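You operate a simulated robot arm through the tools that you are given. There is no shell and no other tool. Be economical: measure what you need, move in short steps, check, and stop when the job is done.

Carry out the task below with a simulated robot arm. There is one attempt and no reset: what you move stays moved.

TASK
Close the table drawer.
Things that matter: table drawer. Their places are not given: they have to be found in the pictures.

It is judged by the outcome, as a careful person would: the job done as asked, and still so three seconds after it is handed in. It fails if anything else is knocked over, pushed out of place, dropped, spilled or broken.

THE ROBOT
A 6-joint arm with a two-finger parallel gripper, fixed in place. Base frame: the origin is at the foot of the arm, x ahead of it, y to its left, z up. Lengths are in cm, angles in rad, forces in N, time in s.
With the tool pointing down near the work surface it reaches from about 24 to 66 cm from the base axis. Its first joint turns from -1.152 to 1.152 rad. Payload 2.9 kg.
Tool frame: the origin (TCP) lies between the finger pads and is the grasp point; the fingertips stand 3 cm ahead of it; z points along the fingers, y is the line along which they close. The gripper opens to 11 cm. The fingers are 2 cm wide and 1 cm thick; the gripper's body (4.8 by 11.2 cm) begins 5.5 cm behind the TCP.
Orientation is that of the tool frame in the base frame, as a unit quaternion [w, x, y, z]. With the fingers straight down and closing along the base's y, the tool's x points along the base's -x, its y along +y and its z along -z.

THE INTERFACE
- The arm moves only by the tool nudge_tool. Its argument "plan" is a list of rows, each a list of 7 numbers: the opening in per cent of the stroke, from 0 (shut) to 100 (fully open), then the shift along the base's x, y, z in units of 40 mm (1.0 is 40 mm), then the turn, a rotation vector about the base's x, y, z in units of 4 degrees (1.0 is 4 degrees). In form: [[hand, x, y, z, rx, ry, rz], ...]. A call has 1 to 12 rows; each row shifts and turns the commanded pose from where the row before left it. A call with a number of a shift or a turn outside -1 to 1 is refused whole. A row lasts 0.2 s, in which the tool goes at most 5 cm and 0.15 rad; a call with a longer step from one row to the next is refused whole, and so is a gripper value outside its range. A pose out of reach is approached as far as the arm can. The call stops where the force on the tool passes 40 N (or 10 N more than at its start, if that is more) or the arm is blocked; 0.2 s more then pass. The fingers move at their own pace (about 10.8 cm/s each) and stop on an object; they squeeze with about 40 N. The grip force told is the motor's: it shows also when the fingers shut on nothing. Time passes only in rows, and 0.2 s behind the last, so rows that do not move let the fingers close. It gives the time, the measured TCP pose, the force on the tool (base axes), the opening and the grip force at its end, in the units of the frame above (readings bear some noise), and new pictures: "views" is both (left out), scene, wrist or none.
- Cameras (640 x 400 px; columns grow to the right, rows downward): "scene" is fixed at [7.7, 44.31, 136.76]; the picture's right is [-0.71, -0.71, 0.00], its down [-0.51, 0.51, -0.69] and it looks along [0.49, -0.49, -0.72] (base axes); focal length 351 px, centre (320, 200). "wrist" rides on the gripper at [-3.6, 0, -5.7] in the tool frame; the picture's right is [0.00, -1.00, 0.00], its down [0.97, 0.00, -0.24] and it looks along [0.24, 0.00, 0.97] (tool axes); focal length 218 px, centre (320, 200).
- point_at(camera, pixels): for up to 12 pixels [column, row] of the newest picture of that camera ("zoom" is the newest enlarged one), the place [x, y, z] in the base frame of the surface seen there, good to about 0.3 cm. No time passes.
- inspect(camera, box): a new picture of the part [left, top, right, bottom] of that camera's present view, enlarged. No time passes.
- job_done(): hands the job in; it is judged then, once.

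Work in short steps. Measure before you move; look again where a grasp or a placing could have gone wrong, and mend it. You have 60 turns and 100 pictures in all, the two below and enlarged ones among them. Open the gripper and draw the arm clear of the work before you hand the job in, unless the task says otherwise; then end with one line.

The tools are called as a command line: name --pt "numbers of a row" for each row, then --argument value for the rest, lists and objects as JSON in quotes. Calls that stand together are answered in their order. nudge_tool: Moves the arm, as the interface text tells. Its arguments: {"type":"object","properties":{"plan":{"type":"array"},"views":{"type":"string","enum":["both","scene","wrist","none"]}},"required":["plan"]} The other tools are called the same way: point_at (camera, pixels) gives the place of the surface under pixels of a picture; inspect (camera, box) takes an enlarged picture of a part of a camera's view; job_done () hands the job in.

At the start:

```text
time_s: 0.0
tcp_pos: [37.19, 25.48, 97.84]
ee_rot: [0.0, 0.0, 1.0, 0.0]
wrist_force: [0.4, -0.3, 0.4]
gripper_width: 10.98
grasp_force: 0.0
```

scene: 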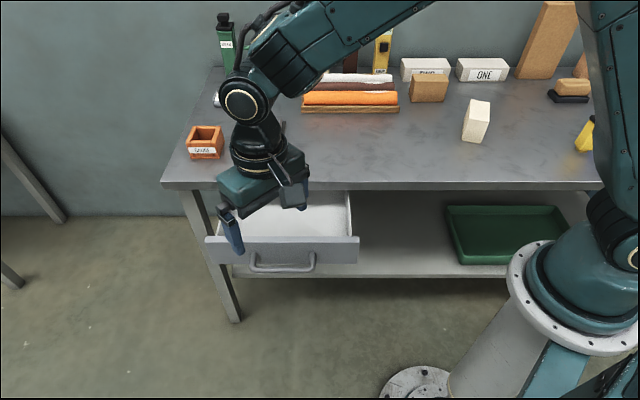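
wrist: 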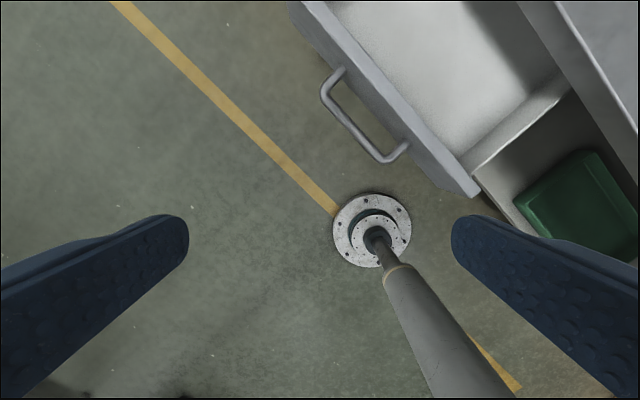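

The drawer is open, its front panel in the scene picture from about (207,245) to (358,250). I measure the front panel, handle and table edge.

point_at --camera "scene" --pixels '[[210, 240], [356, 239], [354, 260], [212, 258], [255, 268], [312, 268], [285, 240], [350, 195], [345, 230], [170, 186], [400, 186], [590, 186]]'

point_at --camera "wrist" --pixels '[[300, 8], [470, 190], [345, 75], [395, 155], [360, 130], [400, 120], [530, 100], [610, 80]]'

```text
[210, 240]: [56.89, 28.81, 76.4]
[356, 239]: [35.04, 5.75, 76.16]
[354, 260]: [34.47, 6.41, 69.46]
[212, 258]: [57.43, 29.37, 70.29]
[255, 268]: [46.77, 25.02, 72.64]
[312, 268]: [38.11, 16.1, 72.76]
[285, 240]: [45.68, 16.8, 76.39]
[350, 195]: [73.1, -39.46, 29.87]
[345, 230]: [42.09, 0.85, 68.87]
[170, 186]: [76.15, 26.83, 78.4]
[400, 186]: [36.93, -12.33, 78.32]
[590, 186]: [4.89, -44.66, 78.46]
```

```text
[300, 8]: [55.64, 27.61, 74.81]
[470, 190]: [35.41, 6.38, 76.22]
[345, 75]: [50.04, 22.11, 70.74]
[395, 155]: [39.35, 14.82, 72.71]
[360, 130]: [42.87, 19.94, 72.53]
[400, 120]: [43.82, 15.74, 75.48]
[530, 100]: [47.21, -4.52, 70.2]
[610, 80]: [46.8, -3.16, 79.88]
```

The front's face lies on x−y≈29 and the table edge on x−y≈49, so about 14 cm is left to close, along (0.71,−0.71). The handle bar is centred near (42.5,20.5,72.7) and the tool already stands 7 cm in front of it. I shut the fingers and turn −45° about z so that the body lies parallel to the front.

nudge_tool --pt "0 0 0 0 0 0 -1" --pt "0 0 0 0 0 0 -1" --pt "0 0 0 0 0 0 -1" --pt "0 0 0 0 0 0 -1" --pt "0 0 0 0 0 0 -1" --pt "0 0 0 0 0 0 -1" --pt "0 0 0 0 0 0 -1" --pt "0 0 0 0 0 0 -1" --pt "0 0 0 0 0 0 -1" --pt "0 0 0 0 0 0 -1" --pt "0 0 0 0 0 0 -1" --pt "0 0 0 0 0 0 -0.25"

```text
time_s: 2.6
tcp_pos: [37.08, 25.41, 97.96]
ee_rot: [0.0, 0.383, 0.924, -0.001]
wrist_force: [0.5, -0.3, -0.4]
gripper_width: 0.0
grasp_force: 37.4
```

scene: 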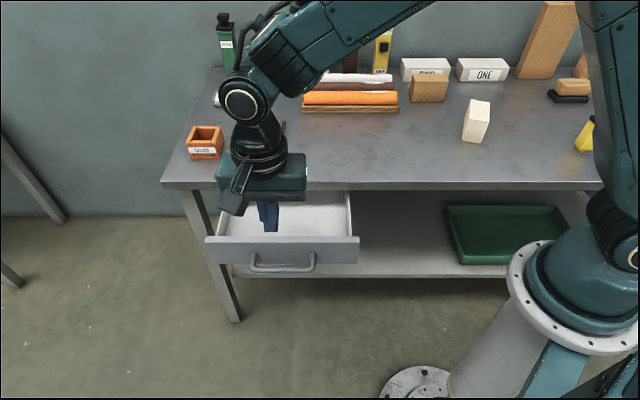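
wrist: 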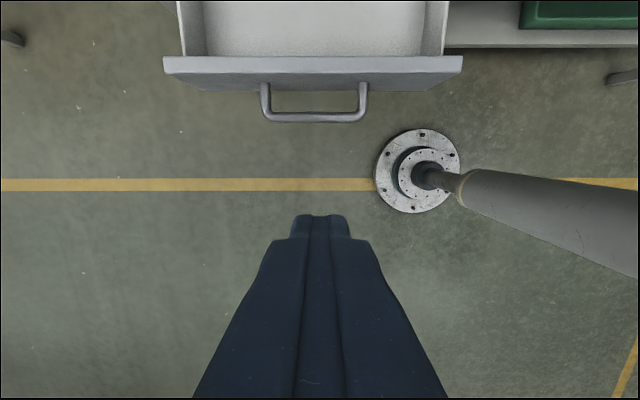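

The tool is aligned: the bar is centred at column 315 in the wrist view and the tool stands clear in front of it. I go straight down to z≈73.7.

nudge_tool --pt "0 0 0 -1 0 0 0" --pt "0 0 0 -1 0 0 0" --pt "0 0 0 -1 0 0 0" --pt "0 0 0 -1 0 0 0" --pt "0 0 0 -1 0 0 0" --pt "0 0 0 -1 0 0 0"

```text
time_s: 4.0
tcp_pos: [37.24, 25.52, 73.71]
ee_rot: [0.001, 0.382, 0.924, 0.001]
wrist_force: [0.6, -0.5, -0.1]
gripper_width: 0.01
grasp_force: 38.0
```

scene: 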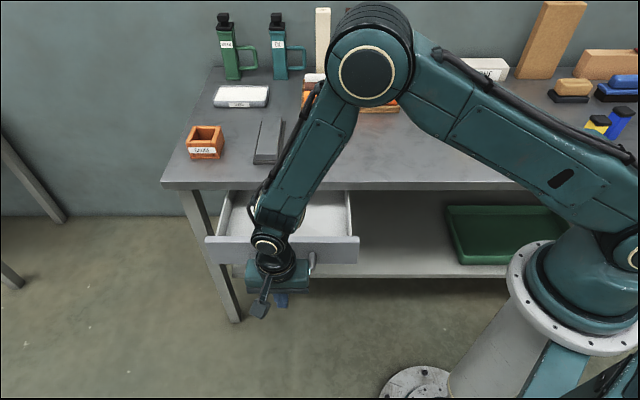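
wrist: 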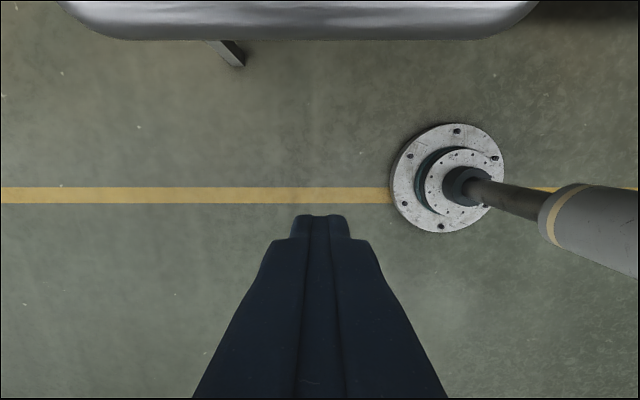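

The tool is at (37.2,25.5,73.7), at bar height. I move along (0.71,−0.71) to touch the bar and start to push, slowly.

nudge_tool --pt "0 0.35 -0.35 0 0 0 0" --pt "0 0.35 -0.35 0 0 0 0" --pt "0 0.25 -0.25 0 0 0 0" --pt "0 0.2 -0.2 0 0 0 0" --pt "0 0.2 -0.2 0 0 0 0" --pt "0 0.2 -0.2 0 0 0 0" --pt "0 0.2 -0.2 0 0 0 0"

```text
time_s: 5.6
tcp_pos: [44.3, 18.25, 73.79]
ee_rot: [0.0, 0.383, 0.924, 0.0]
wrist_force: [0.3, 0.2, -0.6]
gripper_width: 0.0
grasp_force: 37.7
```

scene: 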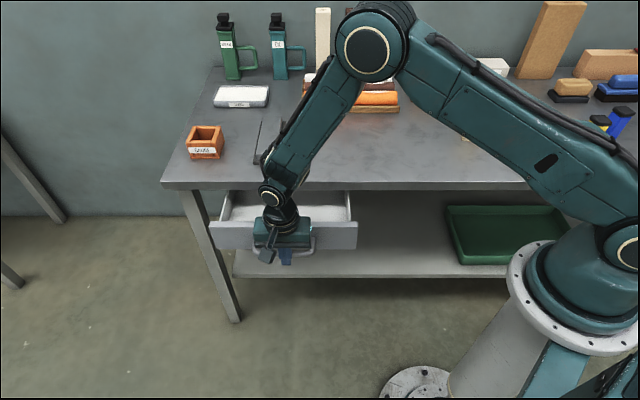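
wrist: 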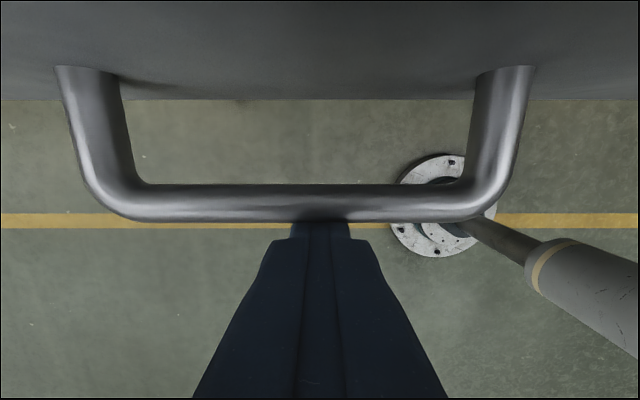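

The fingers touch the bar and the drawer moves without resistance (front now at about row 235 in the scene view). I push on about 7 cm.

nudge_tool --pt "0 0.2 -0.2 0 0 0 0" --pt "0 0.2 -0.2 0 0 0 0" --pt "0 0.2 -0.2 0 0 0 0" --pt "0 0.2 -0.2 0 0 0 0" --pt "0 0.2 -0.2 0 0 0 0" --pt "0 0.2 -0.2 0 0 0 0"

```text
time_s: 7.0
tcp_pos: [49.0, 13.45, 73.75]
ee_rot: [-0.001, 0.383, 0.924, 0.0]
wrist_force: [0.6, -0.5, 0.1]
gripper_width: 0.0
grasp_force: 37.0
```

scene: 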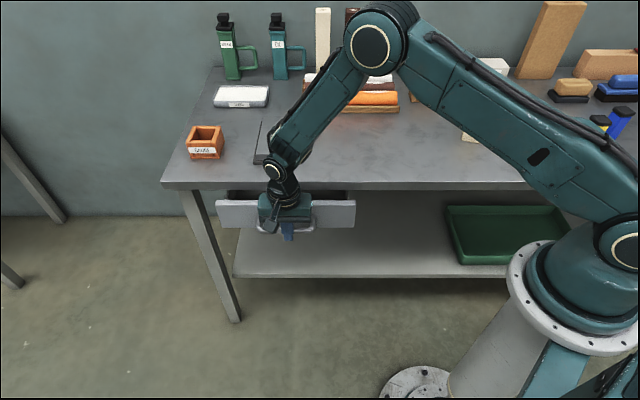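
wrist: 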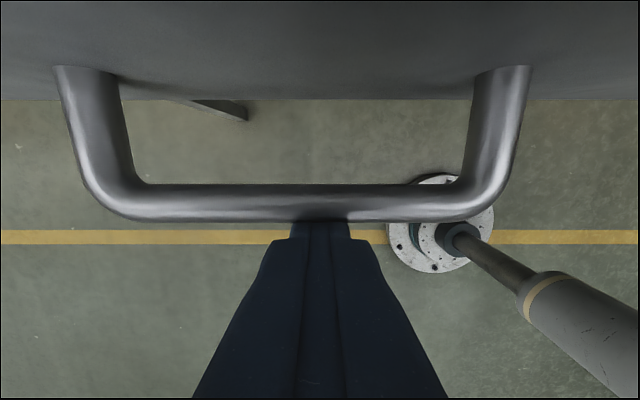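

Still free. I measure the gap left between the front's top edge (row ~202) and the table edge, and check the camera's clearance from the table.

point_at --camera "scene" --pixels '[[222, 204], [350, 204], [335, 218], [230, 187], [350, 187], [350, 182], [250, 162]]'

inspect --camera "scene" --box '[190, 130, 370, 250]'

```text
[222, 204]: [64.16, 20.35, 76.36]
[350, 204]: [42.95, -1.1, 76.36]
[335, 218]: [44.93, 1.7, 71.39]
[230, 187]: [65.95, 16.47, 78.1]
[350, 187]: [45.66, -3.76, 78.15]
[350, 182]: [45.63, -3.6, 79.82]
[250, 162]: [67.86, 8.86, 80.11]
```

```text
3.33 times, centred on (280, 190) of scene
```

zoom: 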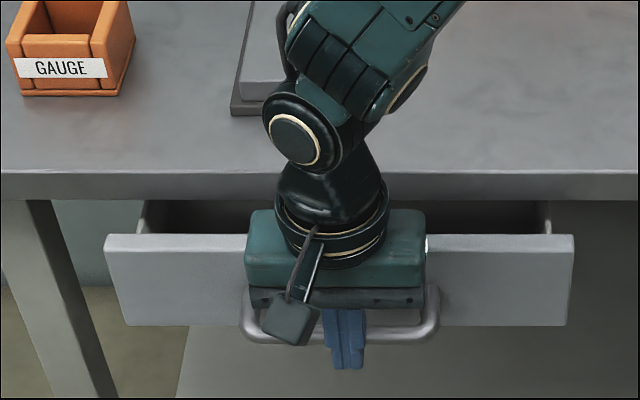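

About 4 cm remains (front x−y≈43.9, edge 49.4). I push on slowly; the force stop guards the end.

nudge_tool --pt "0 0.15 -0.15 0 0 0 0" --pt "0 0.15 -0.15 0 0 0 0" --pt "0 0.15 -0.15 0 0 0 0" --pt "0 0.1 -0.1 0 0 0 0" --pt "0 0.1 -0.1 0 0 0 0"

inspect --camera "scene" --box '[190, 130, 370, 250]'

```text
time_s: 8.2
tcp_pos: [51.63, 10.92, 73.77]
ee_rot: [0.0, 0.383, 0.924, 0.0]
wrist_force: [0.1, 0.0, 0.0]
gripper_width: 0.0
grasp_force: 37.5
```

scene: 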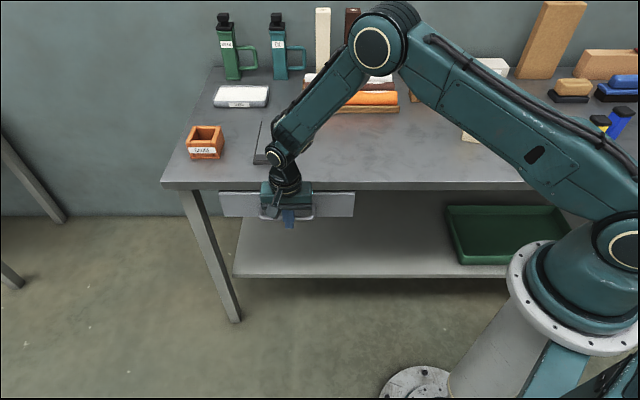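
wrist: 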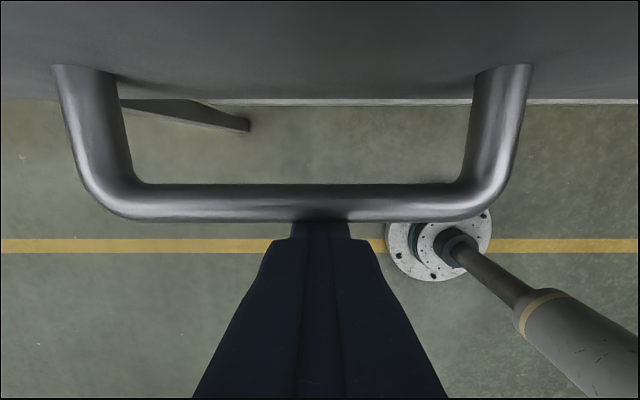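

```text
3.33 times, centred on (280, 190) of scene
```

zoom: 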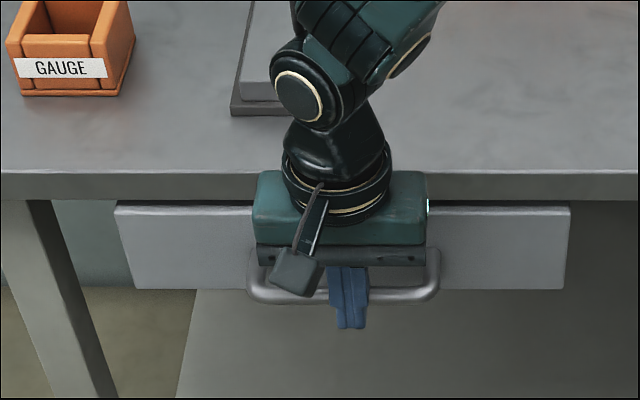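

No contact force yet; nearly flush. I push on in small rows until it blocks.

nudge_tool --pt "0 0.06 -0.06 0 0 0 0" --pt "0 0.06 -0.06 0 0 0 0" --pt "0 0.06 -0.06 0 0 0 0" --pt "0 0.06 -0.06 0 0 0 0" --pt "0 0.06 -0.06 0 0 0 0" --pt "0 0.06 -0.06 0 0 0 0"

inspect --camera "scene" --box '[190, 130, 370, 250]'

point_at --camera "scene" --pixels '[[226, 200], [348, 200], [240, 208], [230, 187], [345, 187]]'

```text
time_s: 9.4
tcp_pos: [52.24, 10.41, 73.64]
ee_rot: [-0.008, 0.376, 0.926, 0.0]
wrist_force: [-3.1, 2.5, 0.7]
gripper_width: 0.01
grasp_force: 37.7
stopped in row 6: the force on the tool passed its limit (the readings are from after the stop); the commanded pose is now the measured one
```

scene: 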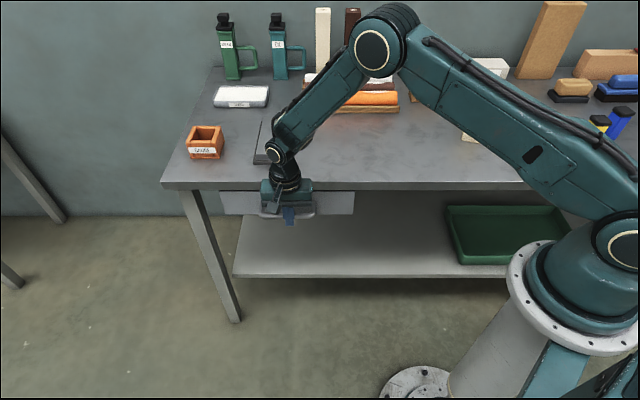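
wrist: 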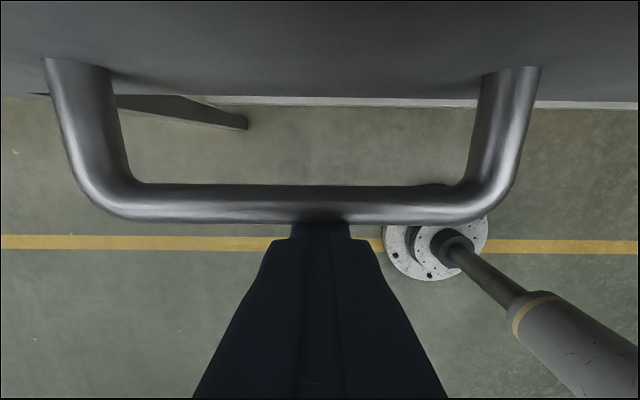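

```text
3.33 times, centred on (280, 190) of scene
```

zoom: 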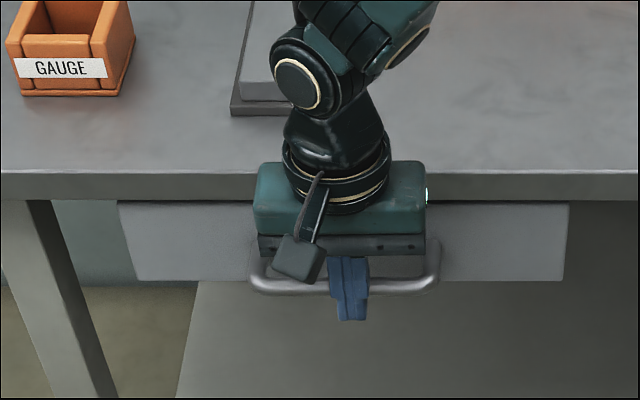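

```text
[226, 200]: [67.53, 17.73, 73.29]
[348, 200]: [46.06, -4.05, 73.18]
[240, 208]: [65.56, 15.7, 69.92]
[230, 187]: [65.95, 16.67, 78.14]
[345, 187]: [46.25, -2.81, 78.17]
```

The push met a firm stop with the front's face at x−y≈50, level with or just behind the table edge (49.4). I back off a little along the normal, then rise clear.

nudge_tool --pt "0 -0.3 0.3 0 0 0 0" --pt "0 -0.6 0.6 0 0 0 0" --pt "0 -0.6 0.6 0 0 0 0" --pt "0 -0.6 0.6 0 0 0 0" --pt "0 -0.6 0.6 0 0 0 0" --pt "0 -0.6 0.6 0 0 0 0" --pt "50 0 0 1 0 0 0" --pt "100 0 0 1 0 0 0" --pt "100 0 0 1 0 0 0" --pt "100 0 0 1 0 0 0" --pt "100 0 0 1 0 0 0" --pt "100 0 0 1 0 0 0"

inspect --camera "scene" --box '[190, 130, 370, 250]'

point_at --camera "scene" --pixels '[[226, 200], [348, 200], [240, 208], [230, 187], [345, 187], [326, 198]]'

```text
time_s: 12.0
tcp_pos: [39.04, 23.61, 97.68]
ee_rot: [-0.007, 0.377, 0.926, 0.0]
wrist_force: [-0.4, -0.3, -0.4]
gripper_width: 10.98
grasp_force: 0.0
```

scene: 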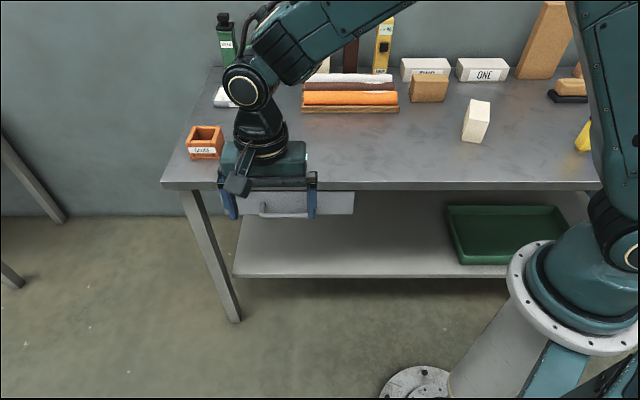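
wrist: 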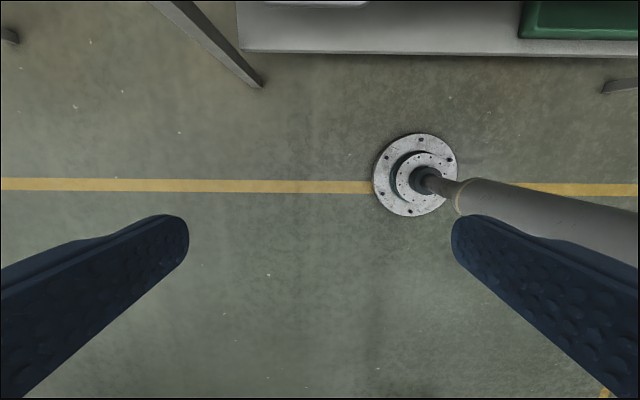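

```text
3.33 times, centred on (280, 190) of scene
```

zoom: 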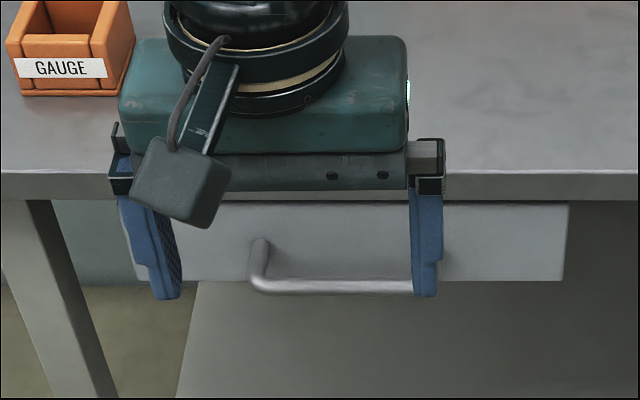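

```text
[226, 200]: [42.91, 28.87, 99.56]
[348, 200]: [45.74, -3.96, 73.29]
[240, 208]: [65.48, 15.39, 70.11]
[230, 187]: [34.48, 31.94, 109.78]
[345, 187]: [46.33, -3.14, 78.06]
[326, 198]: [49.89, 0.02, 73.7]
```

The drawer has stayed shut: its front is still at x−y≈50. The arm is clear, the gripper is open and nothing else has moved, so I hand it in.

job_done

```text
The job is handed in.
```

The table drawer is closed: I pushed it by its handle until it met a firm stop, with its front level with the table edge, and nothing else was moved.
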